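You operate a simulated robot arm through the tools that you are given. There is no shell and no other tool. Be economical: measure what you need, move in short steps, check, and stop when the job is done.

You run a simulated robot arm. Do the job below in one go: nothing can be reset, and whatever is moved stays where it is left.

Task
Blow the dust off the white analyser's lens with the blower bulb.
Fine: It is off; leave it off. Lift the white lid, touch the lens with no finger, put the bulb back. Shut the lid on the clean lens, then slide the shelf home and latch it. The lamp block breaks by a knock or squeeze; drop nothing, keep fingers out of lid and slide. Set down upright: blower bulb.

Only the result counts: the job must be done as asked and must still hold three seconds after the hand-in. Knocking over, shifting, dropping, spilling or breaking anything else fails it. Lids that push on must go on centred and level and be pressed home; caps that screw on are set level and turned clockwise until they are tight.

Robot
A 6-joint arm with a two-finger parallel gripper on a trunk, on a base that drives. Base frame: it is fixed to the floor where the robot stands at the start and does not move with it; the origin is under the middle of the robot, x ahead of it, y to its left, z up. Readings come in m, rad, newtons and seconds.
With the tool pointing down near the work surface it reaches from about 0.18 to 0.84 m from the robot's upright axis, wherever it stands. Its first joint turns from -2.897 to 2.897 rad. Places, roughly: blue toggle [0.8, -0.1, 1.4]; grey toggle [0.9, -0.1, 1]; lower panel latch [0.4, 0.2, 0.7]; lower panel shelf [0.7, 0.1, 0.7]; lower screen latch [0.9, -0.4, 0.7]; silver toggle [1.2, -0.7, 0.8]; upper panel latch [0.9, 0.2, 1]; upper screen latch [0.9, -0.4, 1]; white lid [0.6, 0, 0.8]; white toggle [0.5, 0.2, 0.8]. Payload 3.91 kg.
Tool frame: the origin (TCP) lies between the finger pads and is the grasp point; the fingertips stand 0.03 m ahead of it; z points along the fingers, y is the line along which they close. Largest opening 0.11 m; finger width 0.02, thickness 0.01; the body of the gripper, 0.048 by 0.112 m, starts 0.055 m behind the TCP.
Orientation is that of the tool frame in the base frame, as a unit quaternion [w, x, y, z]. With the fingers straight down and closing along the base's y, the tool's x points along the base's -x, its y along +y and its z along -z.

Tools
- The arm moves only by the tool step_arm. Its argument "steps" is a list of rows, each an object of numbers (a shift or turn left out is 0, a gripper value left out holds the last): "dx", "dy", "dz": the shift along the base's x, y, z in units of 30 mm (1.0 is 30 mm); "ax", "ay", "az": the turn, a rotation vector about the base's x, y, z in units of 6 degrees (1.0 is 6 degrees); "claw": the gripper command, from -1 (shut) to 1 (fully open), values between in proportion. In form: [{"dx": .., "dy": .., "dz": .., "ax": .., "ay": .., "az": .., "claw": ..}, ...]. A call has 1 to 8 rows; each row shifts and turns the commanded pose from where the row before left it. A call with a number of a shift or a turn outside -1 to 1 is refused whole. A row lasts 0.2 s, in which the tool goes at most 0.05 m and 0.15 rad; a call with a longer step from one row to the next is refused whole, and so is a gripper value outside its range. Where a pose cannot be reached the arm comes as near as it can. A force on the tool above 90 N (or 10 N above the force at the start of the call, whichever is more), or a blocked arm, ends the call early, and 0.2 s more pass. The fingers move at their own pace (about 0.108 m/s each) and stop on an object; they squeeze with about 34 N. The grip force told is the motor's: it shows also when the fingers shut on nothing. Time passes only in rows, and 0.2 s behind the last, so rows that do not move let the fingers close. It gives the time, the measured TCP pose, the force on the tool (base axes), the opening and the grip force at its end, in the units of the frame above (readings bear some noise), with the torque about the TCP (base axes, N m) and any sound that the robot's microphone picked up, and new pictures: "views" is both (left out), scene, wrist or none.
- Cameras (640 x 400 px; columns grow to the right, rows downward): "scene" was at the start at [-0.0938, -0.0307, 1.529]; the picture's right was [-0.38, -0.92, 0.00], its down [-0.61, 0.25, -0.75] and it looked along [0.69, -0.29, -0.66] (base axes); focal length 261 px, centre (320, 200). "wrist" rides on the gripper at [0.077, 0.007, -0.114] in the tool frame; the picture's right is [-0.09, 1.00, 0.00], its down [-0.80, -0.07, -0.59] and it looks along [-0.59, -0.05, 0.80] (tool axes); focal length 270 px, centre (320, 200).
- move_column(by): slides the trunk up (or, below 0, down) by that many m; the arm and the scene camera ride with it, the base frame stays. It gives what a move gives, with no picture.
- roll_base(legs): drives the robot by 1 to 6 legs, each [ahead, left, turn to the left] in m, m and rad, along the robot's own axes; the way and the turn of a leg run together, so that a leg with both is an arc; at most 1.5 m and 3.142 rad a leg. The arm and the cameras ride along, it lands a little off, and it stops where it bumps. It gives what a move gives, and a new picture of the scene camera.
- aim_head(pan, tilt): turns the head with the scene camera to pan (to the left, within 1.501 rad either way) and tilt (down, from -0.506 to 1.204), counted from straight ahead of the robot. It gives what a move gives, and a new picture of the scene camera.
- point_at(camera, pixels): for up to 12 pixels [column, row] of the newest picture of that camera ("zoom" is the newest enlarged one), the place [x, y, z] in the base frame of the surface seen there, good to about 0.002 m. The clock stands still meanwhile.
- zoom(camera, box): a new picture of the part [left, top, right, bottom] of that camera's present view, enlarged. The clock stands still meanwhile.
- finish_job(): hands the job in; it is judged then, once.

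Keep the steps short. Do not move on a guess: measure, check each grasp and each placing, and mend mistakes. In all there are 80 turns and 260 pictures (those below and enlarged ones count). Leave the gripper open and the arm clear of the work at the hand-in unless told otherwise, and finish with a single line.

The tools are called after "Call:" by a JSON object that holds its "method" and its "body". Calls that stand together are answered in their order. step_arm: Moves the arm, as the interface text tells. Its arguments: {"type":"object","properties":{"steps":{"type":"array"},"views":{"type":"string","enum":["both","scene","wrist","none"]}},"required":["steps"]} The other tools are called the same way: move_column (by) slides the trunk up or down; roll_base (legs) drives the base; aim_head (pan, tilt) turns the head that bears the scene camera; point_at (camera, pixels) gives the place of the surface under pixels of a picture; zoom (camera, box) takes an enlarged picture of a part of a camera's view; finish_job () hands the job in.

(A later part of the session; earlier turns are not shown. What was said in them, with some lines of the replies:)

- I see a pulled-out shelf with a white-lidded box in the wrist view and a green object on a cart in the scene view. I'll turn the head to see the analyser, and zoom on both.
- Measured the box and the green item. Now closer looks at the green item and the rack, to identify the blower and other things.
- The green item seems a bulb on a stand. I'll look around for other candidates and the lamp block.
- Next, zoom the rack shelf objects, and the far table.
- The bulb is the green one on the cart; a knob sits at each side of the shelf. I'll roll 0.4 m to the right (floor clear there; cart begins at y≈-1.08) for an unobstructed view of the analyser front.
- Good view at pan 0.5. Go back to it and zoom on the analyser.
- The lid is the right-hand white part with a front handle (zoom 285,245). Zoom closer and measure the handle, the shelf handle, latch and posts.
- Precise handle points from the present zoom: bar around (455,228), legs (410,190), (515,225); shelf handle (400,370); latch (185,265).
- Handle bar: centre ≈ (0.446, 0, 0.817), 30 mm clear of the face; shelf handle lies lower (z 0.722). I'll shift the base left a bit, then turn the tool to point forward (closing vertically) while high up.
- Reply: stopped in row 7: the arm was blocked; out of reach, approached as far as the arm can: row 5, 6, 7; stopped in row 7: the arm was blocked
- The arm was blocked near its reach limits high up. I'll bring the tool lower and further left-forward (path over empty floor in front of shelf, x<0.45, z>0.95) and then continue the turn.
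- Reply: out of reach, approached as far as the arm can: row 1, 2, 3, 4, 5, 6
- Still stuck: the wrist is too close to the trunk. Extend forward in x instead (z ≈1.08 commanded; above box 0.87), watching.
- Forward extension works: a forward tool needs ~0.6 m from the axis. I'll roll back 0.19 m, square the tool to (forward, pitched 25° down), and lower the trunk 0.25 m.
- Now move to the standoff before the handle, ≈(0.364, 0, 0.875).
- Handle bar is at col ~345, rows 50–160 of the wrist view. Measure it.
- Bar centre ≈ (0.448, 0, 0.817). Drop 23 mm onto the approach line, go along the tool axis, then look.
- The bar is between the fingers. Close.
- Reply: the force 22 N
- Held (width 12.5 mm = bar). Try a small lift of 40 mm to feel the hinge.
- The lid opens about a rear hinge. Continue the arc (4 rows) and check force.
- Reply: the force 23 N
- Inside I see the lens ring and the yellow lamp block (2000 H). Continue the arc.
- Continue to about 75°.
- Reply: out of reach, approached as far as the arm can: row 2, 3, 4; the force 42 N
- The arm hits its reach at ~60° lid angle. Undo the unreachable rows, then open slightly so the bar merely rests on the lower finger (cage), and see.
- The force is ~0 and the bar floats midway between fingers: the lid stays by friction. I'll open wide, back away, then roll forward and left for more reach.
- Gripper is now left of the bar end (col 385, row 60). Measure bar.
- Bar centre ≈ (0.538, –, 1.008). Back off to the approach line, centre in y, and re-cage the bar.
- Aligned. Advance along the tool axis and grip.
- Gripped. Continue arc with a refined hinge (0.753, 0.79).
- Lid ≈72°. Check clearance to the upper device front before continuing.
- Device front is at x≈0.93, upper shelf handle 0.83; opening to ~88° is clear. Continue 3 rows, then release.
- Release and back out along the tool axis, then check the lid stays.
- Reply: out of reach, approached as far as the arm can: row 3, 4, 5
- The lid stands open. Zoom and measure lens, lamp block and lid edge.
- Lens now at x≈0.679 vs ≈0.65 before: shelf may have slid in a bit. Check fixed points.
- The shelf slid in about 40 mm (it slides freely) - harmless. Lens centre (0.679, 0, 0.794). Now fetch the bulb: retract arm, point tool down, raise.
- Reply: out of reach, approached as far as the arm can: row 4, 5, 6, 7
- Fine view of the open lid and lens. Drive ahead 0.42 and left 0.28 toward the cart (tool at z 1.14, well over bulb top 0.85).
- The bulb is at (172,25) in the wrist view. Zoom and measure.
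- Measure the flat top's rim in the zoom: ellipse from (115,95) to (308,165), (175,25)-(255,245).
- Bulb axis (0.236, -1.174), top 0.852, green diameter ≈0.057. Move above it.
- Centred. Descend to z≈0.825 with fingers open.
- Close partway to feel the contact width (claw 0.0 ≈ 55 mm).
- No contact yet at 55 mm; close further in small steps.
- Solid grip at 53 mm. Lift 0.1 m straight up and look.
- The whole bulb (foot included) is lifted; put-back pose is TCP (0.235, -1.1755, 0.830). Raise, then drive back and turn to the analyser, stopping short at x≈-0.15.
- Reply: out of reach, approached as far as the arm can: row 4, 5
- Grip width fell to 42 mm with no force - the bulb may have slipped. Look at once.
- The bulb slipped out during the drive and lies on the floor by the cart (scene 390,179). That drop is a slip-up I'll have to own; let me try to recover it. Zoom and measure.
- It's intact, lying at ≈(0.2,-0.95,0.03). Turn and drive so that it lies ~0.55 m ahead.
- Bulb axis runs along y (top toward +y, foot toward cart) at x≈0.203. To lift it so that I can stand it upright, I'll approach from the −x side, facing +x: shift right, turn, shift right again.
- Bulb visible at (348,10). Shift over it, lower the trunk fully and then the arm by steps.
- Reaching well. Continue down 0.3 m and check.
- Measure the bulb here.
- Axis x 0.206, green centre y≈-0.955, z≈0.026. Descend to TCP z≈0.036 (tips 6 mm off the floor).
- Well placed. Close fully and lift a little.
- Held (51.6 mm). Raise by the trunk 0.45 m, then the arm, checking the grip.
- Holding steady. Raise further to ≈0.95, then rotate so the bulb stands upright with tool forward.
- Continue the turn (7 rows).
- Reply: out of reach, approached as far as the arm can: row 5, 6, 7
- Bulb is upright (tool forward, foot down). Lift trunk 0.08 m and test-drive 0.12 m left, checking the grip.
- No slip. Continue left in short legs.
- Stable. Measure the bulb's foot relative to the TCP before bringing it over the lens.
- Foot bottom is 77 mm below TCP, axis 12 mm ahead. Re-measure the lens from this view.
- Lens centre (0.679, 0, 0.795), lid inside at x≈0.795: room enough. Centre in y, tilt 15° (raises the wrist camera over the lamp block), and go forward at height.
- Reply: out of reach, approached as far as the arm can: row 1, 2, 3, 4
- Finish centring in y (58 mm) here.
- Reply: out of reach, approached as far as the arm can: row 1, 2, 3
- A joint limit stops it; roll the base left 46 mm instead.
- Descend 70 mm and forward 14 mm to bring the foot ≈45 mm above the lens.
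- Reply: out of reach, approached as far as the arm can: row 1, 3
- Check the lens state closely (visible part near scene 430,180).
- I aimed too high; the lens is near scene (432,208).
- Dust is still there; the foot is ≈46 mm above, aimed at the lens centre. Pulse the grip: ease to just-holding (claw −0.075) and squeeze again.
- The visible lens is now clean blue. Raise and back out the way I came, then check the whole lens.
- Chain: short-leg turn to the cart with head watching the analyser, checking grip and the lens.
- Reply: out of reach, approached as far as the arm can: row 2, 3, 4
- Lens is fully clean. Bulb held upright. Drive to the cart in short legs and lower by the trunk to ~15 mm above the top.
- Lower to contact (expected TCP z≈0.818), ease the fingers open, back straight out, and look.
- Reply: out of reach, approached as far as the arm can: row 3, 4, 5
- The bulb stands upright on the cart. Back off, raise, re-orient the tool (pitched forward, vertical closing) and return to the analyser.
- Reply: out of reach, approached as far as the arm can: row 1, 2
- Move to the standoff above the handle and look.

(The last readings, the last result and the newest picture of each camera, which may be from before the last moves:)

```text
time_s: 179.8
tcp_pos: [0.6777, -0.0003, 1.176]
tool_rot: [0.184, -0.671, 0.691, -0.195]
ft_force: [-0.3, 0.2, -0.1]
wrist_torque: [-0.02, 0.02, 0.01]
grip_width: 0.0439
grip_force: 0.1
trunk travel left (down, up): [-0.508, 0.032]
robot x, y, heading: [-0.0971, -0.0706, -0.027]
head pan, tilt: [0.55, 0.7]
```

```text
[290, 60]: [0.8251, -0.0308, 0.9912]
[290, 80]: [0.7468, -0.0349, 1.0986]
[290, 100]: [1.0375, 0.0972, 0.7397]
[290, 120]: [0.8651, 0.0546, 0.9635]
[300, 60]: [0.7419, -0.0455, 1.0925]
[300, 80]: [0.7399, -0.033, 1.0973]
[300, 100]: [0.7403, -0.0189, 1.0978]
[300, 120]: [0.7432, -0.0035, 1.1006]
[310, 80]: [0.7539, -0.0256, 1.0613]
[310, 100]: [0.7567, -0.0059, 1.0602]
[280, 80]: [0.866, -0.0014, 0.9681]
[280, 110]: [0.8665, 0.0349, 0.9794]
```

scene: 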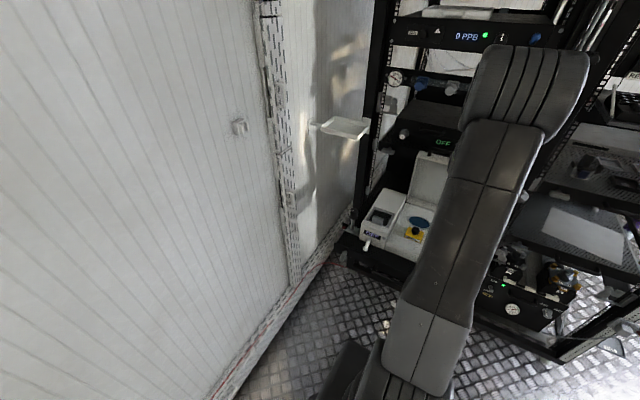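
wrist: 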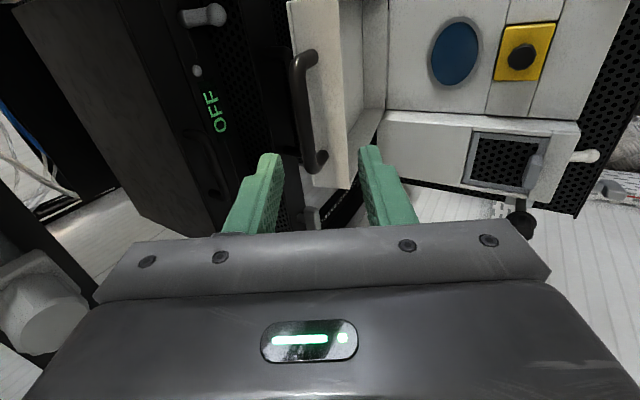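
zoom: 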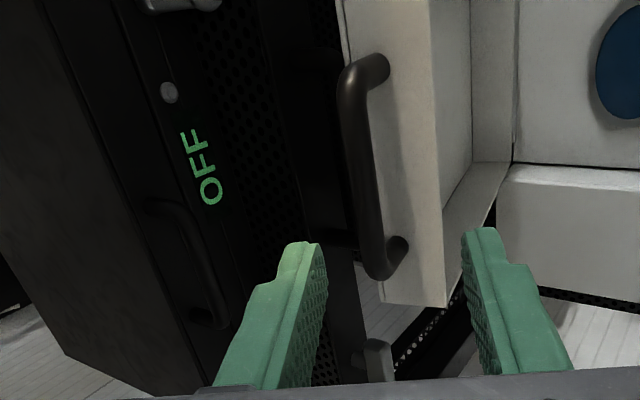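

Bar centre ≈(0.745, 1.095). Approach, grip, and start lowering along the arc (hinge now ≈(0.79,0.79)).

Call:
{"method": "step_arm", "body": {"steps": [{"dx": 0.6}, {"dx": 0.5, "dz": -0.83}, {"dx": 0.5, "dz": -0.83}, {"dx": 0.5, "dz": -0.83}, {}, {"claw": -1}, {}, {}], "views": "wrist"}}

Call:
{"method": "step_arm", "body": {"steps": [{"dx": -0.947, "dz": -0.187, "ay": -0.2}, {"dx": -0.927, "dz": -0.28, "ay": -0.2}, {"dx": -0.897, "dz": -0.363, "ay": -0.2}, {"dx": -0.857, "dz": -0.447, "ay": -0.2}], "views": "wrist"}}

```text
time_s: 181.6
tcp_pos: [0.7428, 0.0006, 1.1022]
tool_rot: [0.183, -0.672, 0.69, -0.195]
ft_force: [0.5, -0.5, 1.7]
wrist_torque: [-0.4, -0.03, 0.61]
grip_width: 0.0123
grip_force: 45.2
trunk travel left (down, up): [-0.508, 0.032]
robot x, y, heading: [-0.0978, -0.0704, -0.029]
head pan, tilt: [0.55, 0.7]
```

wrist: 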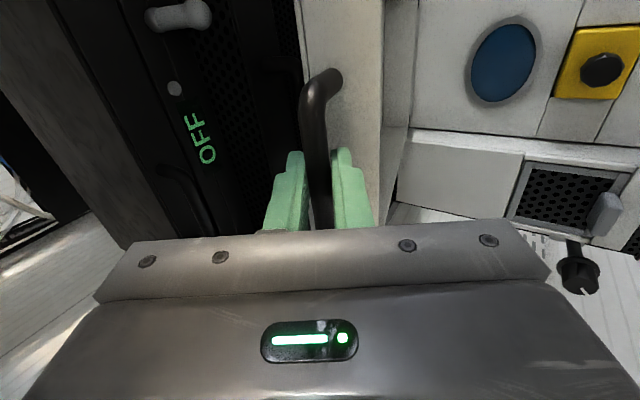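

```text
time_s: 182.6
tcp_pos: [0.6304, 0.0, 1.0654]
tool_rot: [0.214, -0.663, 0.682, -0.223]
ft_force: [-3.2, 5.1, 4.4]
wrist_torque: [-0.76, 0.04, 0.49]
grip_width: 0.0123
grip_force: 44.9
trunk travel left (down, up): [-0.508, 0.032]
robot x, y, heading: [-0.0965, -0.0721, -0.027]
head pan, tilt: [0.55, 0.7]
```

wrist: 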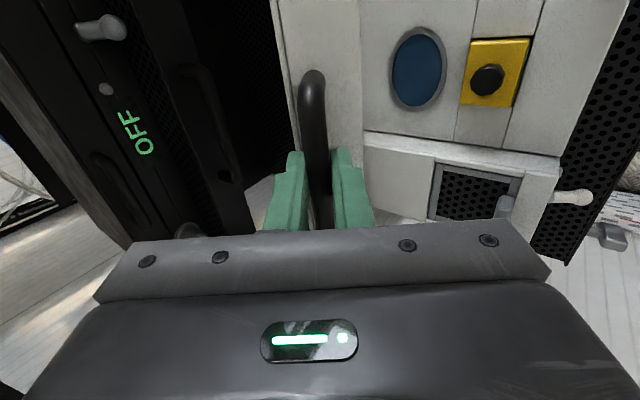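

Gripped and lowering smoothly. Continue the arc.

Call:
{"method": "step_arm", "body": {"steps": [{"dx": -0.813, "dz": -0.527, "ay": -0.2}, {"dx": -0.76, "dz": -0.597, "ay": -0.2}, {"dx": -0.697, "dz": -0.67, "ay": -0.2}, {"dx": -0.633, "dz": -0.73, "ay": -0.2}, {"dx": -0.563, "dz": -0.79, "ay": -0.2}], "views": "none"}}

Call:
{"method": "step_arm", "body": {"steps": [{"dx": -0.483, "dz": -0.837, "ay": -0.2}, {"dx": -0.407, "dz": -0.877, "ay": -0.2}, {"dx": -0.32, "dz": -0.913, "ay": -0.2}], "views": "wrist"}}

```text
time_s: 183.8
tcp_pos: [0.531, -0.0195, 0.9653]
tool_rot: [0.249, -0.64, 0.679, -0.259]
ft_force: [4.3, -38.4, -4.1]
wrist_torque: [-0.94, -0.05, 0.31]
grip_width: 0.0135
grip_force: 44.9
trunk travel left (down, up): [-0.508, 0.032]
robot x, y, heading: [-0.0969, -0.0708, -0.037]
head pan, tilt: [0.55, 0.7]
```

```text
time_s: 184.6
tcp_pos: [0.4996, 0.0267, 0.8958]
tool_rot: [0.264, -0.639, 0.667, -0.28]
ft_force: [0.7, -46.8, -1.6]
wrist_torque: [-0.99, 0.04, 0.42]
grip_width: 0.0125
grip_force: 44.7
out of reach, approached as far as the arm can: row 1, 2, 3
trunk travel left (down, up): [-0.508, 0.032]
robot x, y, heading: [-0.0995, -0.0739, -0.031]
head pan, tilt: [0.55, 0.7]
```

wrist: 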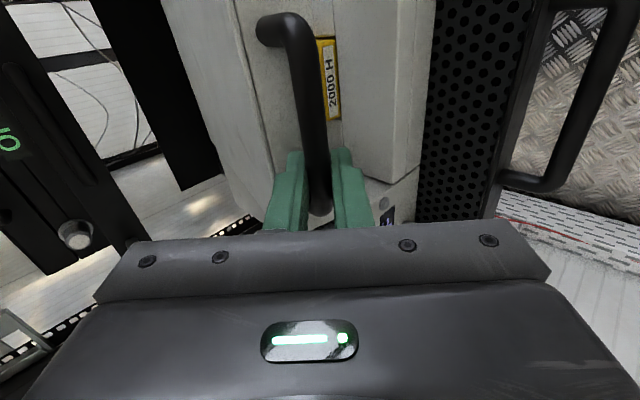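

Lid is ~14° from closed but the arm is too near its inner limit. Release, back off, roll back, lower trunk, then press the lid down from above with shut fingers.

Call:
{"method": "step_arm", "body": {"steps": [{"claw": 0.0}, {}, {"dx": -0.7, "dz": 0.7}, {"dx": -0.7, "dz": 0.7}, {"dx": -0.8, "dz": 0.2}, {"claw": -1}, {}], "views": "none"}}

Call:
{"method": "roll_base", "body": {"legs": [[-0.12, 0, 0]]}}

Call:
{"method": "move_column", "body": {"by": -0.2}}

Call:
{"method": "step_arm", "body": {"steps": [{"dz": 1, "dx": 0.5}, {"dz": 1, "dx": 0.5}, {"dz": 1, "dx": 0.5}, {"dz": 1, "dx": 0.5}, {"dz": 1, "dx": 0.5}, {"dz": 1, "dx": 0.5}, {"dz": 1, "dx": 0.5}, {"dz": 1, "dx": 0.5}], "views": "wrist"}}

```text
time_s: 186.2
tcp_pos: [0.4335, 0.0339, 0.9433]
tool_rot: [0.269, -0.642, 0.662, -0.279]
ft_force: [0.1, 0.3, 0.0]
wrist_torque: [0.02, 0.02, -0.03]
grip_width: 0.0
grip_force: 34.4
trunk travel left (down, up): [-0.508, 0.032]
robot x, y, heading: [-0.0987, -0.0712, -0.03]
head pan, tilt: [0.55, 0.7]
```

```text
time_s: 187.5
tcp_pos: [0.3111, 0.0352, 0.9445]
tool_rot: [0.268, -0.641, 0.663, -0.278]
ft_force: [-0.4, 0.3, -0.2]
wrist_torque: [-0.02, -0.01, 0.02]
grip_width: 0.0
grip_force: 34.4
trunk travel left (down, up): [-0.508, 0.032]
robot x, y, heading: [-0.2198, -0.0676, -0.026]
head pan, tilt: [0.55, 0.7]
```

scene: 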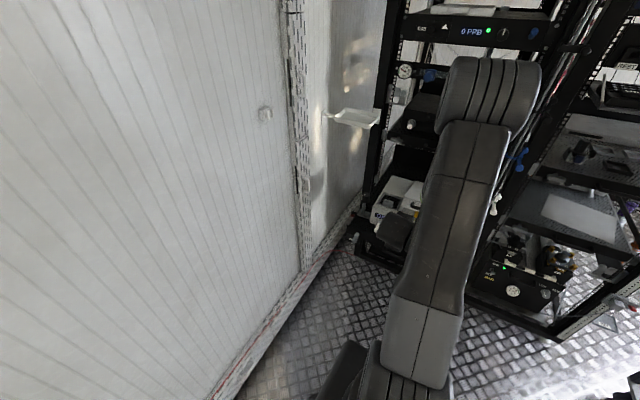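

```text
time_s: 189.6
tcp_pos: [0.3118, 0.0347, 0.7438]
tool_rot: [0.268, -0.641, 0.663, -0.278]
ft_force: [0.0, 0.0, -0.4]
wrist_torque: [-0.01, 0.02, 0.0]
grip_width: 0.0
grip_force: 33.7
trunk travel left (down, up): [-0.308, 0.232]
robot x, y, heading: [-0.2211, -0.0678, -0.027]
head pan, tilt: [0.55, 0.7]
```

```text
time_s: 191.4
tcp_pos: [0.4328, 0.0354, 0.9838]
tool_rot: [0.268, -0.641, 0.663, -0.278]
ft_force: [0.9, 0.7, 0.0]
wrist_torque: [0.01, 0.0, 0.01]
grip_width: 0.0
grip_force: 34.2
trunk travel left (down, up): [-0.308, 0.232]
robot x, y, heading: [-0.217, -0.0721, -0.033]
head pan, tilt: [0.55, 0.7]
```

wrist: 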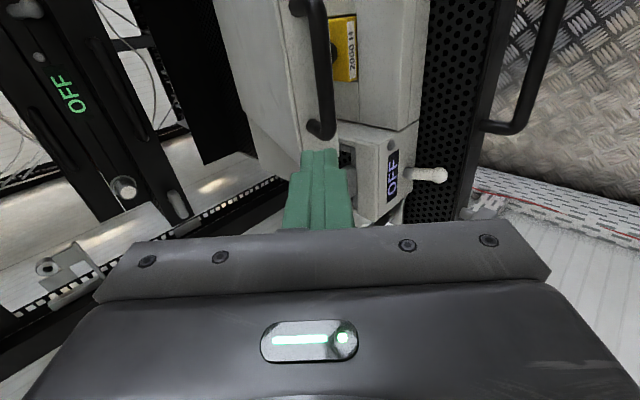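

Now press the lid shut from above, withdraw, look, and go to a pushing pose in front of the shelf handle.

Call:
{"method": "step_arm", "body": {"steps": [{"dx": 1, "dy": -0.4}, {"dx": 1, "dy": -0.4}, {"dx": 1, "dy": -0.35}, {"dx": 1}, {"dz": -0.9}, {"dz": -0.9}, {"dz": -0.9}, {"dz": -0.9}], "views": "none"}}

Call:
{"method": "step_arm", "body": {"steps": [{"dz": -0.3}, {"dz": -0.2}, {"dz": -0.2}, {"dz": -0.1}, {}], "views": "none"}}

Call:
{"method": "step_arm", "body": {"steps": [{"dz": 1}, {"dz": 1}, {"dz": 1}, {"dx": -1}, {"dx": -1}, {"dx": -1}, {"dx": -1}, {"dx": -1}], "views": "wrist"}}

Call:
{"method": "roll_base", "body": {"legs": [[-0.2, 0, 0]]}}

Call:
{"method": "step_arm", "body": {"steps": [{"ay": -0.946, "dx": 0.3}, {"ay": -0.946, "dx": 0.3}, {"ay": -0.946, "dx": 0.3}, {"ay": -0.946, "dx": 0.3}, {"ay": -0.946, "dx": 0.3}, {"ay": -0.946, "dx": 0.3}, {"ay": -0.946, "dx": 0.3}, {"ay": -0.946, "dx": 0.3}], "views": "wrist"}}

```text
time_s: 193.2
tcp_pos: [0.5526, 0.0022, 0.8739]
tool_rot: [0.267, -0.64, 0.664, -0.279]
ft_force: [0.2, -0.2, 0.2]
wrist_torque: [0.01, -0.01, -0.02]
grip_width: 0.0002
grip_force: 34.1
trunk travel left (down, up): [-0.308, 0.232]
robot x, y, heading: [-0.2158, -0.0714, -0.034]
head pan, tilt: [0.55, 0.7]
```

```text
time_s: 194.4
tcp_pos: [0.553, 0.0023, 0.861]
tool_rot: [0.274, -0.639, 0.661, -0.282]
ft_force: [3.0, -2.0, 46.3]
wrist_torque: [-0.07, -0.81, -0.03]
grip_width: 0.0
grip_force: 33.4
trunk travel left (down, up): [-0.308, 0.232]
robot x, y, heading: [-0.2168, -0.0689, -0.021]
head pan, tilt: [0.55, 0.7]
```

```text
time_s: 196.2
tcp_pos: [0.4024, 0.002, 0.942]
tool_rot: [0.268, -0.641, 0.663, -0.279]
ft_force: [-0.8, -0.1, -0.2]
wrist_torque: [0.01, -0.01, 0.0]
grip_width: 0.0002
grip_force: 34.2
trunk travel left (down, up): [-0.308, 0.232]
robot x, y, heading: [-0.2192, -0.0694, -0.037]
head pan, tilt: [0.55, 0.7]
```

wrist: 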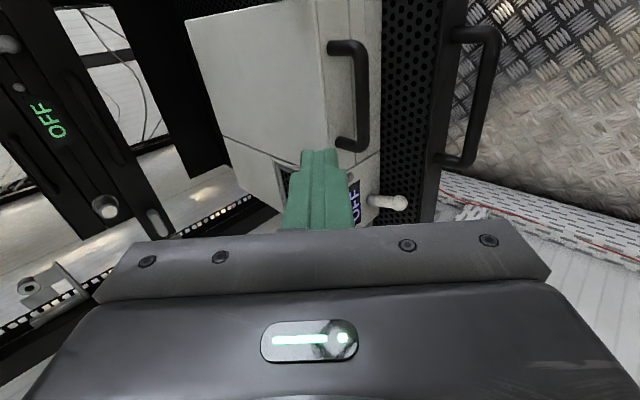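

```text
time_s: 197.8
tcp_pos: [0.205, 0.0071, 0.9429]
tool_rot: [0.268, -0.641, 0.663, -0.279]
ft_force: [0.4, -0.2, -0.1]
wrist_torque: [-0.01, 0.0, 0.03]
grip_width: 0.0001
grip_force: 33.8
trunk travel left (down, up): [-0.308, 0.232]
robot x, y, heading: [-0.4172, -0.0617, -0.03]
head pan, tilt: [0.55, 0.7]
```

scene: 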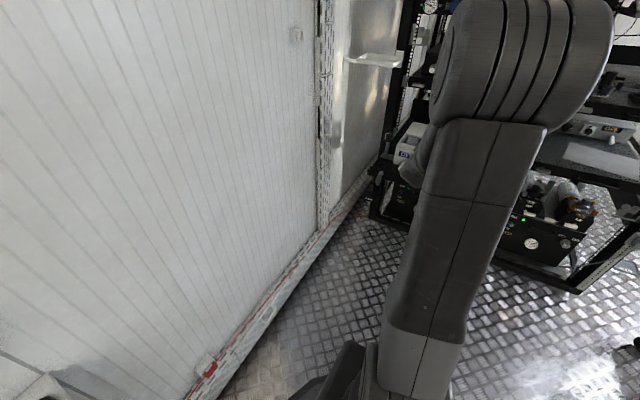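

```text
time_s: 199.6
tcp_pos: [0.2756, 0.0698, 0.9643]
tool_rot: [0.501, -0.481, 0.51, -0.507]
ft_force: [-0.6, -0.8, 0.0]
wrist_torque: [0.0, 0.01, 0.06]
grip_width: 0.0001
grip_force: 33.8
out of reach, approached as far as the arm can: row 2, 4, 5, 6, 7, 8
trunk travel left (down, up): [-0.308, 0.232]
robot x, y, heading: [-0.4141, -0.0635, -0.029]
head pan, tilt: [0.55, 0.7]
```

wrist: 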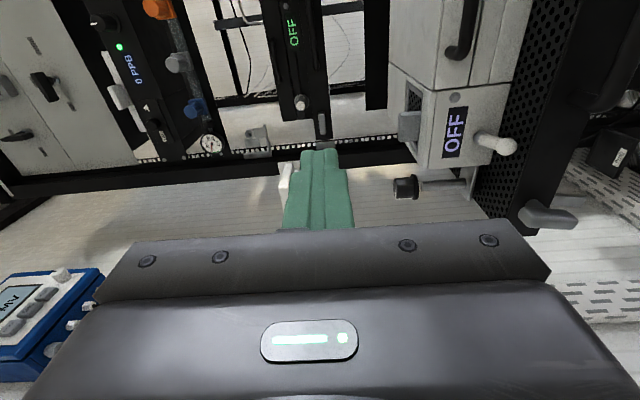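

Lid is shut (pressed at 46 N). Lower to handle height with the trunk, centre with the base, and push the shelf home by driving ahead.

Call:
{"method": "move_column", "body": {"by": -0.242}}

Call:
{"method": "roll_base", "body": {"legs": [[0, -0.05, 0.03]]}}

Call:
{"method": "step_arm", "body": {"steps": [{}], "views": "wrist"}}

Call:
{"method": "roll_base", "body": {"legs": [[0.15, 0, 0], [0.2, 0, 0], [0.12, 0, 0], [0.06, 0, 0]]}}

Call:
{"method": "step_arm", "body": {"steps": [{}], "views": "both"}}

```text
time_s: 202.2
tcp_pos: [0.2748, 0.0702, 0.7208]
tool_rot: [0.5, -0.481, 0.511, -0.507]
ft_force: [0.0, 0.0, -0.8]
wrist_torque: [-0.03, 0.03, 0.01]
grip_width: 0.0
grip_force: 34.0
trunk travel left (down, up): [-0.066, 0.474]
robot x, y, heading: [-0.4149, -0.0639, -0.027]
head pan, tilt: [0.55, 0.7]
```

```text
time_s: 203.1
tcp_pos: [0.2697, 0.0404, 0.722]
tool_rot: [0.507, -0.489, 0.505, -0.499]
ft_force: [-0.3, -0.5, -0.9]
wrist_torque: [0.01, -0.02, 0.02]
grip_width: 0.0001
grip_force: 34.0
trunk travel left (down, up): [-0.066, 0.474]
robot x, y, heading: [-0.4164, -0.114, -0.0]
head pan, tilt: [0.55, 0.7]
```

scene: 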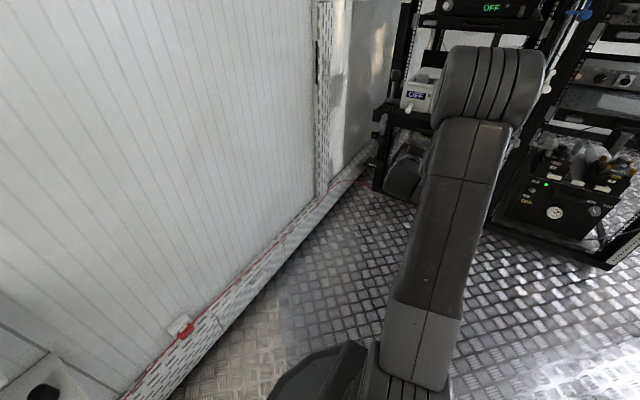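

```text
time_s: 203.5
tcp_pos: [0.2706, 0.0407, 0.7221]
tool_rot: [0.508, -0.488, 0.504, -0.499]
ft_force: [0.8, -0.1, 0.2]
wrist_torque: [0.01, 0.0, 0.03]
grip_width: 0.0
grip_force: 33.5
trunk travel left (down, up): [-0.066, 0.474]
robot x, y, heading: [-0.4171, -0.1149, -0.001]
head pan, tilt: [0.55, 0.7]
```

wrist: 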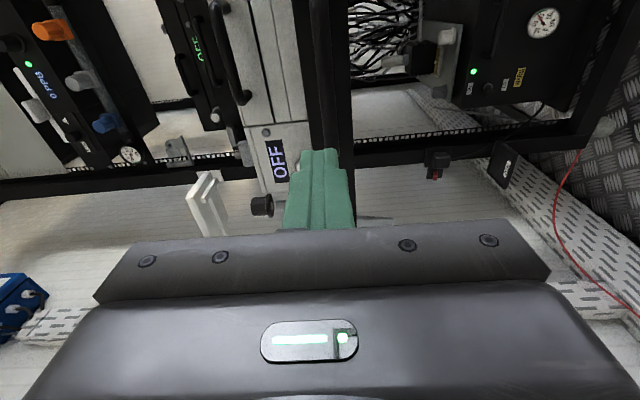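

```text
time_s: 207.4
tcp_pos: [0.7929, 0.038, 0.7196]
tool_rot: [0.506, -0.49, 0.505, -0.499]
ft_force: [-66.7, -8.5, -9.5]
wrist_torque: [-0.05, 0.57, 0.29]
grip_width: 0.0
grip_force: 34.0
trunk travel left (down, up): [-0.066, 0.474]
robot x, y, heading: [0.109, -0.114, -0.0]
head pan, tilt: [0.55, 0.7]
```

scene: 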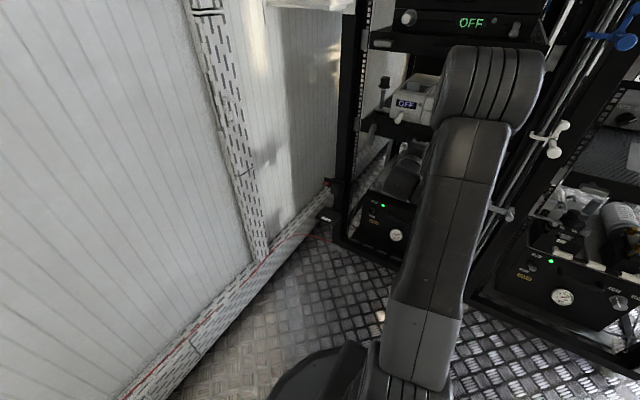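

```text
time_s: 207.8
tcp_pos: [0.7942, 0.0388, 0.7202]
tool_rot: [0.506, -0.49, 0.505, -0.498]
ft_force: [-27.1, -5.3, 8.3]
wrist_torque: [0.08, -0.11, 0.1]
grip_width: 0.0
grip_force: 34.0
trunk travel left (down, up): [-0.066, 0.474]
robot x, y, heading: [0.1109, -0.1124, -0.004]
head pan, tilt: [0.55, 0.7]
5 turns are left
```

scene: 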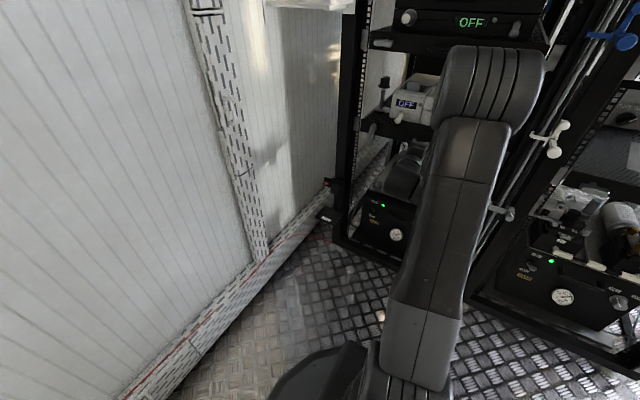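
wrist: 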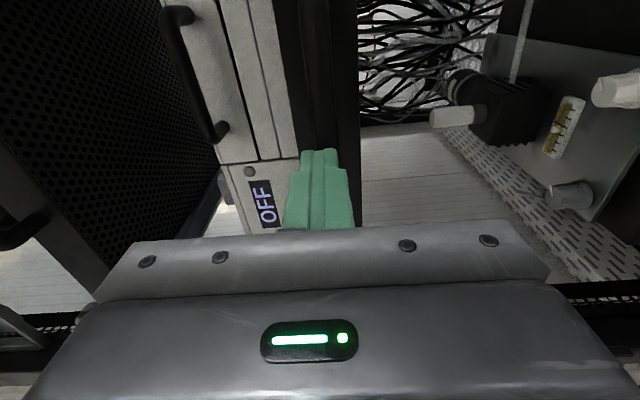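

Shelf is home (stop felt at handle x≈0.82). Back off 0.1 m, spin the tool to horizontal closing, move left in front of the latch (expected ≈(0.83, 0.217, 0.72)), look and measure.

Call:
{"method": "roll_base", "body": {"legs": [[-0.1, 0, 0], [0, 0.178, 0]]}}

Call:
{"method": "step_arm", "body": {"steps": [{"ax": 1, "claw": -0.3}, {"ax": 1}, {"ax": 1}, {"ax": 1}, {"ax": 1}, {"ax": 1}, {"ax": 1}, {"ax": 1}], "views": "none"}}

Call:
{"method": "step_arm", "body": {"steps": [{"ax": 1}, {"ax": 1}, {"ax": 1}, {"ax": 1}, {"ax": 1}, {"ax": 1}, {"ax": 1}, {}], "views": "wrist"}}

Call:
{"method": "point_at", "body": {"camera": "wrist", "pixels": [[290, 105], [305, 105], [315, 105], [325, 105], [335, 105], [350, 105], [320, 85], [320, 95], [320, 115], [320, 125], [320, 70], [320, 140]]}}

Call:
{"method": "zoom", "body": {"camera": "wrist", "box": [220, 30, 420, 180]}}

Call:
{"method": "zoom", "body": {"camera": "scene", "box": [320, 0, 540, 180]}}

```text
time_s: 210.1
tcp_pos: [0.6985, 0.2157, 0.7187]
tool_rot: [0.505, -0.491, 0.506, -0.498]
ft_force: [-0.7, -0.5, -0.2]
wrist_torque: [0.03, 0.04, 0.0]
grip_width: 0.0
grip_force: 34.0
trunk travel left (down, up): [-0.066, 0.474]
robot x, y, heading: [0.0145, 0.0652, -0.003]
head pan, tilt: [0.55, 0.7]
```

scene: 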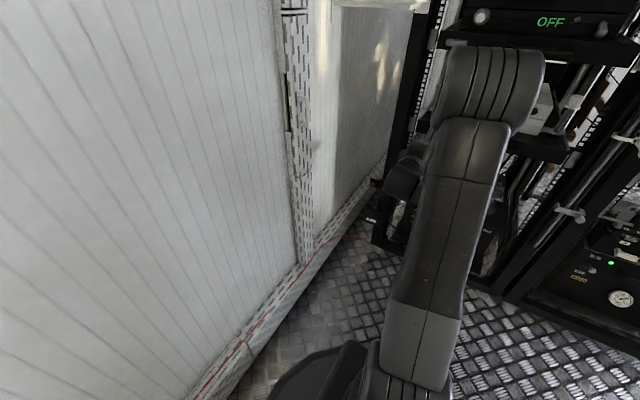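

```text
time_s: 211.9
tcp_pos: [0.6989, 0.2171, 0.719]
tool_rot: [0.661, -0.243, 0.665, -0.249]
ft_force: [-0.7, 0.4, 0.0]
wrist_torque: [-0.02, -0.01, 0.02]
grip_width: 0.0385
grip_force: 0.1
trunk travel left (down, up): [-0.066, 0.474]
robot x, y, heading: [0.0094, 0.0612, 0.0]
head pan, tilt: [0.55, 0.7]
```

```text
time_s: 213.7
tcp_pos: [0.697, 0.2161, 0.7176]
tool_rot: [0.704, 0.01, 0.71, 0.006]
ft_force: [-0.1, -0.1, -1.0]
wrist_torque: [0.0, -0.03, 0.01]
grip_width: 0.0385
grip_force: 0.1
trunk travel left (down, up): [-0.066, 0.474]
robot x, y, heading: [0.0143, 0.0659, -0.003]
head pan, tilt: [0.55, 0.7]
```

wrist: 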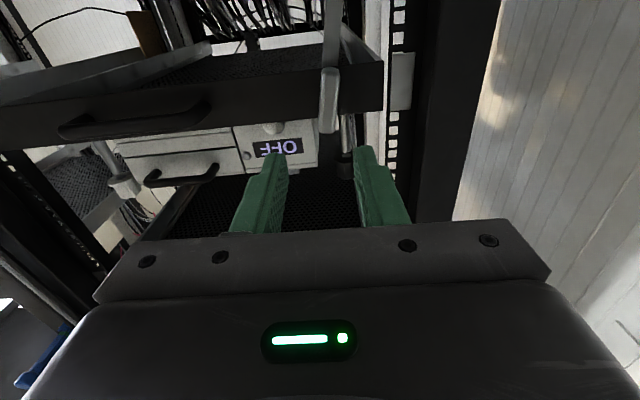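

```text
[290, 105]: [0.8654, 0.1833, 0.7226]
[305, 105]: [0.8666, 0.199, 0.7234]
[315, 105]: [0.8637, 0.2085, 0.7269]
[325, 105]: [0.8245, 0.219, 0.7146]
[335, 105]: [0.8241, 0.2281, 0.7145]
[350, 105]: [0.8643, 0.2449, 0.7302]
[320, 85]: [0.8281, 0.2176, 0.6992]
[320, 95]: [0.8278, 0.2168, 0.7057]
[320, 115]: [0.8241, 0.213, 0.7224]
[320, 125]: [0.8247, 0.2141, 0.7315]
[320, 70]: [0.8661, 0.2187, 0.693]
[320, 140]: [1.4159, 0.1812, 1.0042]
```

```text
2.67 times, centred on (320, 105) of wrist
```

zoom: 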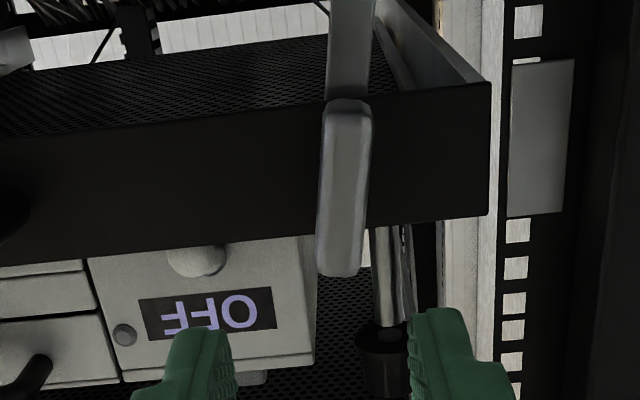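

```text
2.22 times, centred on (430, 90) of scene
4 turns are left
```

zoom: 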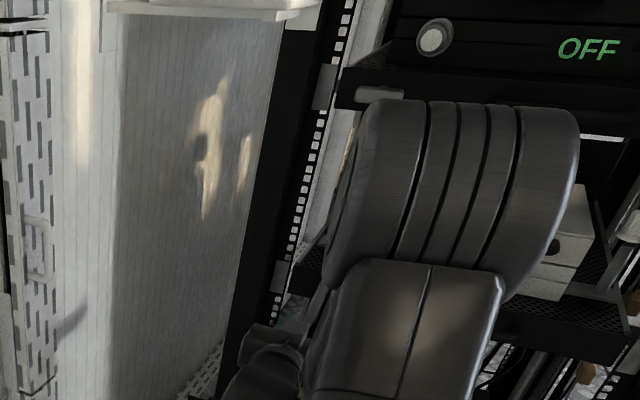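

The paddle is vertical with its tongue hanging down; the strike is on the left post, so it must turn clockwise seen from here (+x rotation). Paddle centre (0.824, 0.220, 0.718). Approach, grip and turn 90°.

Call:
{"method": "step_arm", "body": {"steps": [{"dx": 0.97, "dy": 0.03, "dz": 0.01}, {"dx": 0.97, "dy": 0.03, "dz": 0.01}, {"dx": 0.97, "dy": 0.03}, {"dx": 0.9, "dy": 0.03}, {}, {"claw": -1}, {}, {}], "views": "wrist"}}

Call:
{"method": "step_arm", "body": {"steps": [{"ax": 1}, {"ax": 1}, {"ax": 1}, {"ax": 1}, {"ax": 1}, {"ax": 1}, {"ax": 1}, {"ax": 1}], "views": "wrist"}}

Call:
{"method": "step_arm", "body": {"steps": [{"ax": 1}, {"ax": 1}, {"ax": 1}, {"ax": 1}, {"ax": 1}, {"ax": 1}, {"ax": 1}, {}], "views": "wrist"}}

```text
time_s: 215.5
tcp_pos: [0.8111, 0.223, 0.7182]
tool_rot: [0.704, 0.008, 0.71, 0.007]
ft_force: [10.9, 19.3, 5.6]
wrist_torque: [0.89, 0.35, 0.99]
grip_width: 0.0196
grip_force: 45.2
trunk travel left (down, up): [-0.066, 0.474]
robot x, y, heading: [0.0128, 0.0651, 0.004]
head pan, tilt: [0.55, 0.7]
```

wrist: 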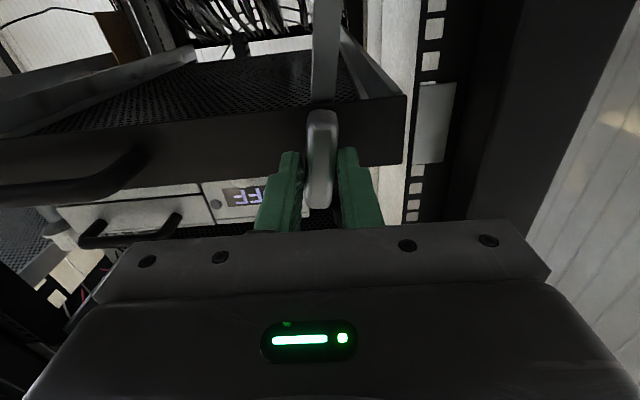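

```text
time_s: 216.1
tcp_pos: [0.8206, 0.2234, 0.7214]
tool_rot: [0.689, 0.1, 0.715, 0.054]
ft_force: [-10.1, -11.2, -2.7]
wrist_torque: [-0.11, -1.14, 0.65]
grip_width: 0.0182
grip_force: 44.9
out of reach, approached as far as the arm can: row 1, 2, 3
trunk travel left (down, up): [-0.066, 0.474]
robot x, y, heading: [0.0087, 0.0667, -0.011]
head pan, tilt: [0.55, 0.7]
stopped in row 3: the force on the tool passed its limit at 129 N (the readings are from after the stop); the commanded pose is now the measured one
```

wrist: 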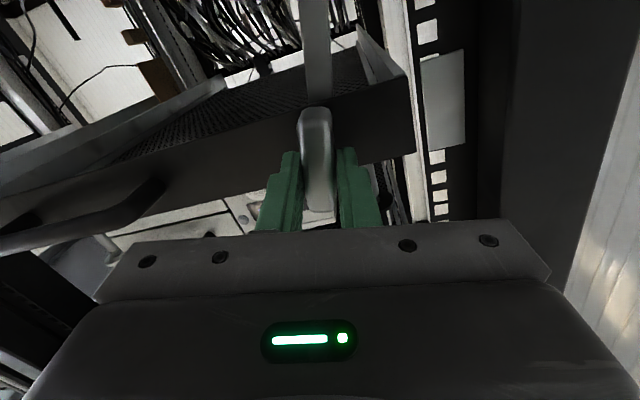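

```text
time_s: 216.6
tcp_pos: [0.8313, 0.2222, 0.7235]
tool_rot: [0.674, 0.152, 0.719, 0.077]
ft_force: [-2.6, -12.2, -2.8]
wrist_torque: [-0.13, -1.04, 1.28]
grip_width: 0.0199
grip_force: 44.6
out of reach, approached as far as the arm can: row 1, 2
trunk travel left (down, up): [-0.066, 0.474]
robot x, y, heading: [0.0053, 0.0644, -0.023]
head pan, tilt: [0.55, 0.7]
stopped in row 2: the force on the tool passed its limit at 132 N (the readings are from after the stop); the commanded pose is now the measured one
3 turns are left
```

wrist: 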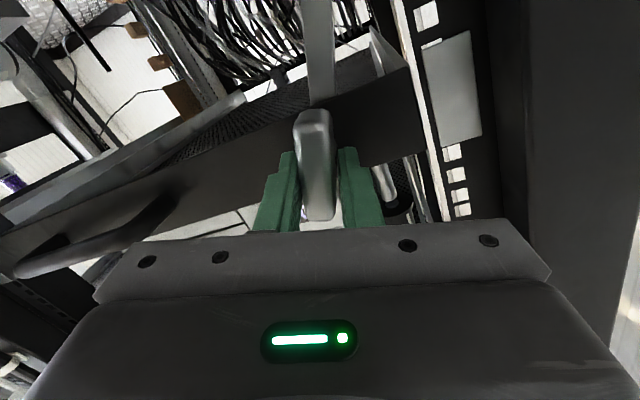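

The paddle turns the right way but the wrist reaches its limit at ~20°. I'll release, back off, spin the tool back, shut the fingers and push the paddle's lower end left/up to horizontal instead.

Call:
{"method": "step_arm", "body": {"steps": [{"claw": -0.3}, {}, {"dx": -1}, {"dx": -1}, {"dx": -1}, {"dx": -1, "claw": -1}, {"ax": -1, "az": 0.5, "ay": -0.3}, {"ax": -1, "az": 0.5, "ay": -0.3}], "views": "wrist"}}

Call:
{"method": "step_arm", "body": {"steps": [{"ax": -1}, {"ax": -1}, {"ax": -1}, {"ax": -1}, {"ax": -1}, {"ax": -1}, {"ax": -1}, {"ax": -1}], "views": "none"}}

Call:
{"method": "step_arm", "body": {"steps": [{"ax": -1}, {"ax": -1}, {"ax": -1}, {"ax": -1}, {"ax": -1}, {"ax": -1}, {"ax": -1}, {"ax": -1}], "views": "none"}}

Call:
{"method": "step_arm", "body": {"steps": [{"dy": -0.9, "dz": -0.95}, {"dx": 0.87}, {"dx": 0.87}, {"dx": 0.87}, {"dx": 0.85}, {}], "views": "wrist"}}

Call:
{"method": "step_arm", "body": {"steps": [{"dy": 0.35}, {"dy": 0.35}, {"dy": 0.35}, {"dy": 0.3}, {"dz": 0.15}, {"dz": 0.15}, {}], "views": "wrist"}}

Call:
{"method": "step_arm", "body": {"steps": [{"dz": -0.2}, {"dx": -1}, {"dx": -1}, {"dx": -1}, {"dx": -1}], "views": "wrist"}}

Call:
{"method": "zoom", "body": {"camera": "wrist", "box": [220, 20, 480, 200]}}

```text
time_s: 218.4
tcp_pos: [0.7185, 0.2467, 0.7437]
tool_rot: [0.703, 0.038, 0.709, 0.041]
ft_force: [0.4, -0.1, -0.6]
wrist_torque: [-0.01, -0.01, 0.02]
grip_width: 0.0003
grip_force: 33.8
out of reach, approached as far as the arm can: row 3, 4, 5, 6
trunk travel left (down, up): [-0.066, 0.474]
robot x, y, heading: [0.0131, 0.0635, -0.025]
head pan, tilt: [0.55, 0.7]
```

wrist: 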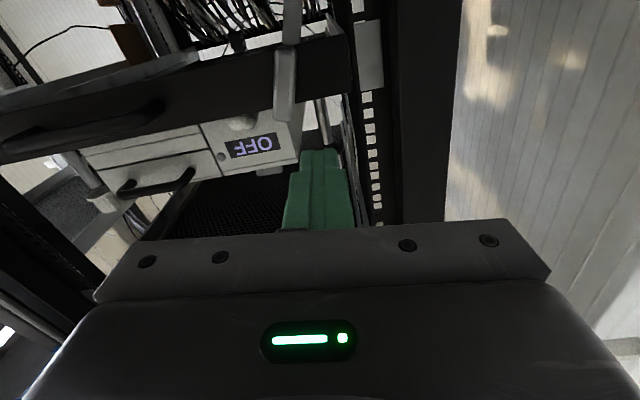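

```text
time_s: 220.2
tcp_pos: [0.7177, 0.246, 0.7431]
tool_rot: [0.658, -0.25, 0.664, -0.251]
ft_force: [0.1, -0.6, 0.1]
wrist_torque: [0.02, -0.02, -0.01]
grip_width: 0.0001
grip_force: 33.8
trunk travel left (down, up): [-0.066, 0.474]
robot x, y, heading: [0.0089, 0.0643, -0.019]
head pan, tilt: [0.55, 0.7]
```

```text
time_s: 222.0
tcp_pos: [0.7196, 0.2468, 0.7418]
tool_rot: [0.499, -0.497, 0.505, -0.499]
ft_force: [0.1, 0.8, 0.3]
wrist_torque: [-0.01, 0.01, 0.01]
grip_width: 0.0001
grip_force: 34.4
trunk travel left (down, up): [-0.066, 0.474]
robot x, y, heading: [0.0082, 0.0633, -0.022]
head pan, tilt: [0.55, 0.7]
```

```text
time_s: 223.1
tcp_pos: [0.7957, 0.22, 0.7163]
tool_rot: [0.499, -0.499, 0.505, -0.497]
ft_force: [-53.9, -10.2, 16.1]
wrist_torque: [0.05, -0.54, 0.16]
grip_width: 0.0
grip_force: 33.9
trunk travel left (down, up): [-0.066, 0.474]
robot x, y, heading: [0.0065, 0.0614, -0.021]
head pan, tilt: [0.55, 0.7]
stopped in row 5: the force on the tool passed its limit at 138 N (the readings are from after the stop); the commanded pose is now the measured one
```

wrist: 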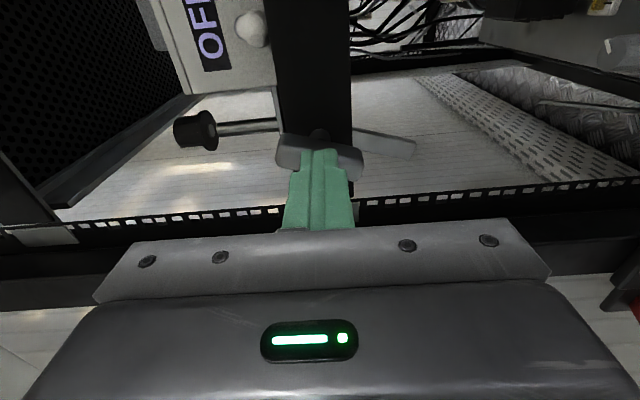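

```text
time_s: 223.6
tcp_pos: [0.7946, 0.2205, 0.7158]
tool_rot: [0.496, -0.496, 0.507, -0.5]
ft_force: [-48.6, -12.1, 16.2]
wrist_torque: [-0.03, -0.53, 0.06]
grip_width: 0.0002
grip_force: 34.1
trunk travel left (down, up): [-0.066, 0.474]
robot x, y, heading: [0.0038, 0.063, -0.02]
head pan, tilt: [0.55, 0.7]
stopped in row 2: the force on the tool passed its limit at 97 N (the readings are from after the stop); the commanded pose is now the measured one
```

wrist: 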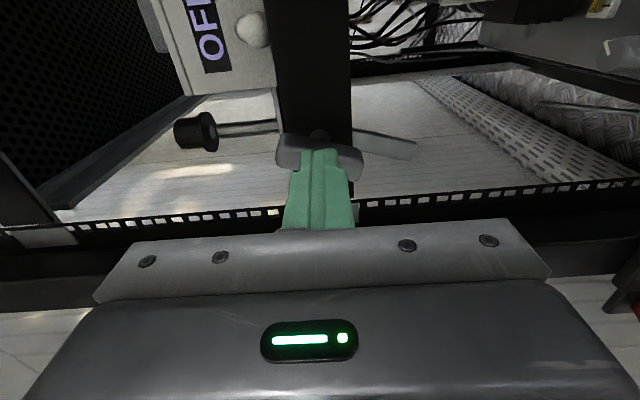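

```text
time_s: 224.8
tcp_pos: [0.6785, 0.2202, 0.7024]
tool_rot: [0.494, -0.499, 0.509, -0.497]
ft_force: [0.1, 0.6, 0.3]
wrist_torque: [0.01, 0.0, 0.02]
grip_width: 0.0002
grip_force: 34.3
trunk travel left (down, up): [-0.066, 0.474]
robot x, y, heading: [0.0068, 0.0589, -0.016]
head pan, tilt: [0.55, 0.7]
```

wrist: 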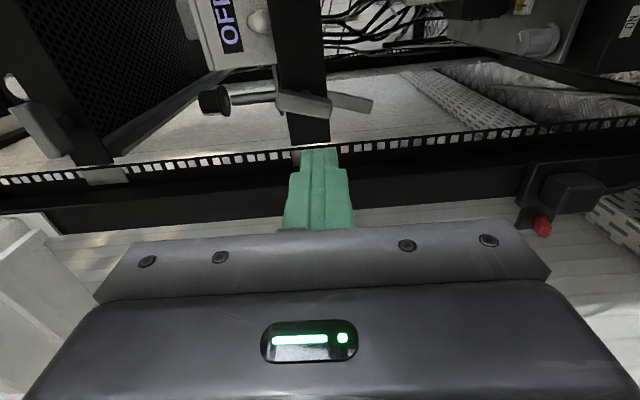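

```text
2.22 times, centred on (350, 110) of wrist
2 turns are left
```

zoom: 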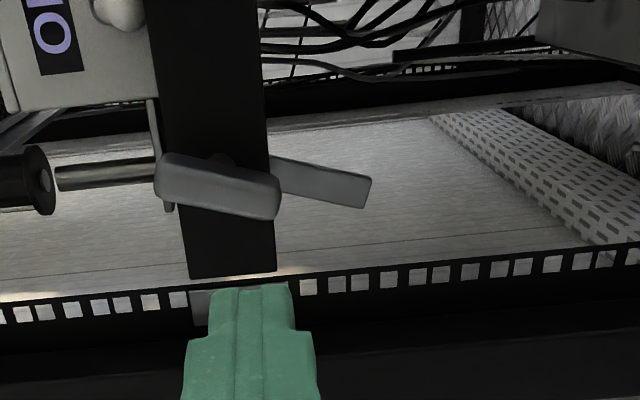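

The tool pose had drifted, so it struck the paddle front. Now the pose is exact (0.6785, 0.2202, 0.7024); paddle is ~15° round. Push its lower end left and up along the right path.

Call:
{"method": "step_arm", "body": {"steps": [{"dy": -0.94, "dz": -0.25}, {"dx": 0.91}, {"dx": 0.91}, {"dx": 0.91}, {"dx": 0.91}, {"dx": 0.91}, {}], "views": "none"}}

Call:
{"method": "step_arm", "body": {"steps": [{"dy": 0.3}, {"dy": 0.3}, {"dy": 0.3}, {"dy": 0.3}, {"dy": 0.35}, {"dz": 0.2}, {"dz": 0.2}, {"dz": 0.2}], "views": "wrist"}}

Call:
{"method": "step_arm", "body": {"steps": [{"dz": 0.15, "dy": 0.1}, {"dz": 0.15}, {"dz": 0.1}, {}], "views": "none"}}

Call:
{"method": "step_arm", "body": {"steps": [{"dz": -0.5}, {"dx": -1}, {"dx": -1}, {"dx": -1}, {"dx": -1}, {"dx": -1}], "views": "wrist"}}

Call:
{"method": "zoom", "body": {"camera": "wrist", "box": [200, 20, 460, 200]}}

```text
time_s: 226.3
tcp_pos: [0.8163, 0.2038, 0.6981]
tool_rot: [0.492, -0.497, 0.512, -0.499]
ft_force: [0.1, -0.2, -0.1]
wrist_torque: [0.0, -0.03, -0.05]
grip_width: 0.0
grip_force: 34.3
out of reach, approached as far as the arm can: row 1
trunk travel left (down, up): [-0.066, 0.474]
robot x, y, heading: [0.0094, 0.0604, -0.019]
head pan, tilt: [0.55, 0.7]
```

```text
time_s: 228.2
tcp_pos: [0.8138, 0.2511, 0.6993]
tool_rot: [0.486, -0.507, 0.514, -0.492]
ft_force: [-18.2, -1.8, -54.2]
wrist_torque: [0.51, 0.41, -0.17]
grip_width: 0.0002
grip_force: 33.9
trunk travel left (down, up): [-0.066, 0.474]
robot x, y, heading: [0.0059, 0.0595, -0.017]
head pan, tilt: [0.55, 0.7]
```

wrist: 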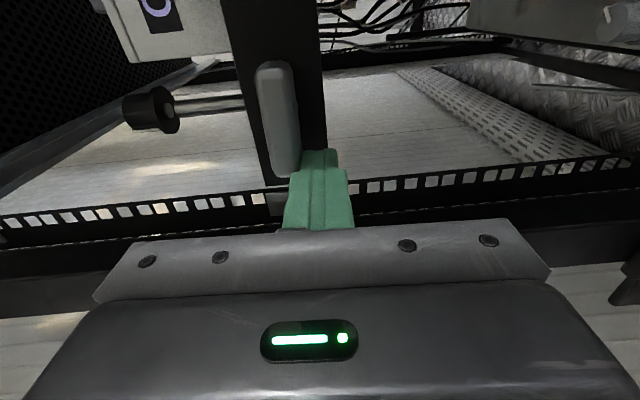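

```text
time_s: 229.1
tcp_pos: [0.8116, 0.2516, 0.7002]
tool_rot: [0.477, -0.515, 0.522, -0.484]
ft_force: [1.7, -2.3, -22.6]
wrist_torque: [0.22, 0.27, 0.0]
grip_width: 0.0002
grip_force: 33.8
trunk travel left (down, up): [-0.066, 0.474]
robot x, y, heading: [0.0052, 0.0611, -0.019]
head pan, tilt: [0.55, 0.7]
stopped in row 4: the force on the tool passed its limit at 90 N (the readings are from after the stop); the commanded pose is now the measured one
```

```text
time_s: 230.5
tcp_pos: [0.6599, 0.252, 0.6892]
tool_rot: [0.48, -0.512, 0.519, -0.488]
ft_force: [0.0, 0.2, 0.0]
wrist_torque: [0.03, 0.0, 0.0]
grip_width: 0.0002
grip_force: 33.9
trunk travel left (down, up): [-0.066, 0.474]
robot x, y, heading: [0.0058, 0.0591, -0.023]
head pan, tilt: [0.55, 0.7]
```

wrist: 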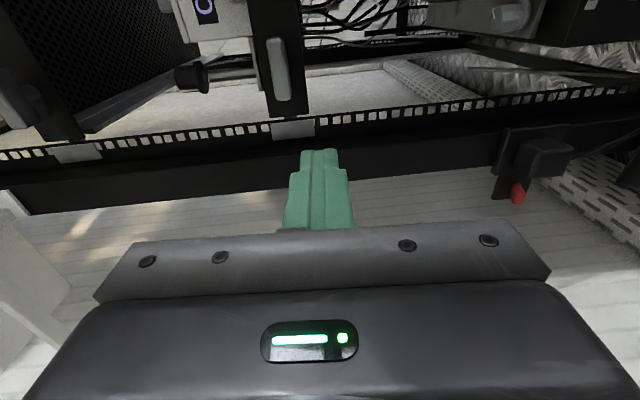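

```text
2.22 times, centred on (330, 110) of wrist
1 turns are left
```

zoom: 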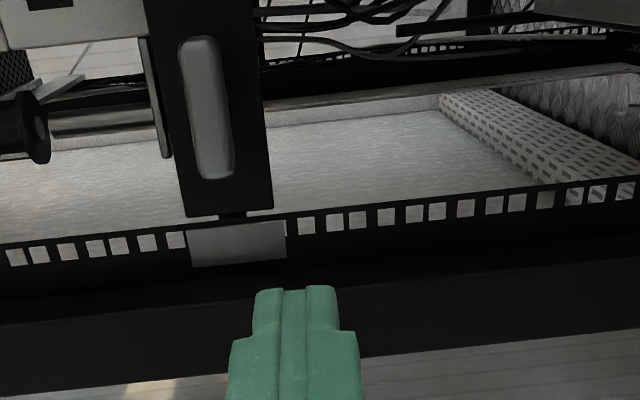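

The paddle now lies across, hard against its stop, with the tongue behind the strike, so the shelf is home and latched. Last: back away, open the gripper and hand in.

Call:
{"method": "roll_base", "body": {"legs": [[-0.15, 0, 0]]}}

Call:
{"method": "step_arm", "body": {"steps": [{"claw": 1}, {}, {}, {}, {}], "views": "none"}}

Call:
{"method": "finish_job", "body": {}}

```text
time_s: 231.9
tcp_pos: [0.5101, 0.2544, 0.6893]
tool_rot: [0.481, -0.512, 0.519, -0.488]
ft_force: [0.9, 0.0, -0.7]
wrist_torque: [-0.03, 0.0, -0.04]
grip_width: 0.0
grip_force: 34.5
trunk travel left (down, up): [-0.066, 0.474]
robot x, y, heading: [-0.1412, 0.0646, -0.024]
head pan, tilt: [0.55, 0.7]
```

scene: 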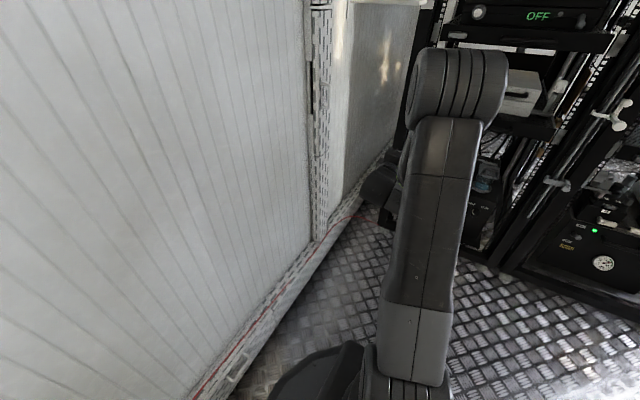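

```text
time_s: 233.1
tcp_pos: [0.5106, 0.2539, 0.6893]
tool_rot: [0.481, -0.511, 0.519, -0.487]
ft_force: [-0.7, 0.3, 0.6]
wrist_torque: [0.0, 0.03, -0.03]
grip_width: 0.11
grip_force: 0.0
trunk travel left (down, up): [-0.066, 0.474]
robot x, y, heading: [-0.1418, 0.061, -0.023]
head pan, tilt: [0.55, 0.7]
```

```text
The job is handed in.
```

Handed in with one breach of "drop nothing": the bulb slipped from the gripper onto the floor while I was driving; I picked it up, and the lens is now blown clean, the bulb is back upright on the cart, the lid is shut, the shelf is home and latched, and the analyser was left off.
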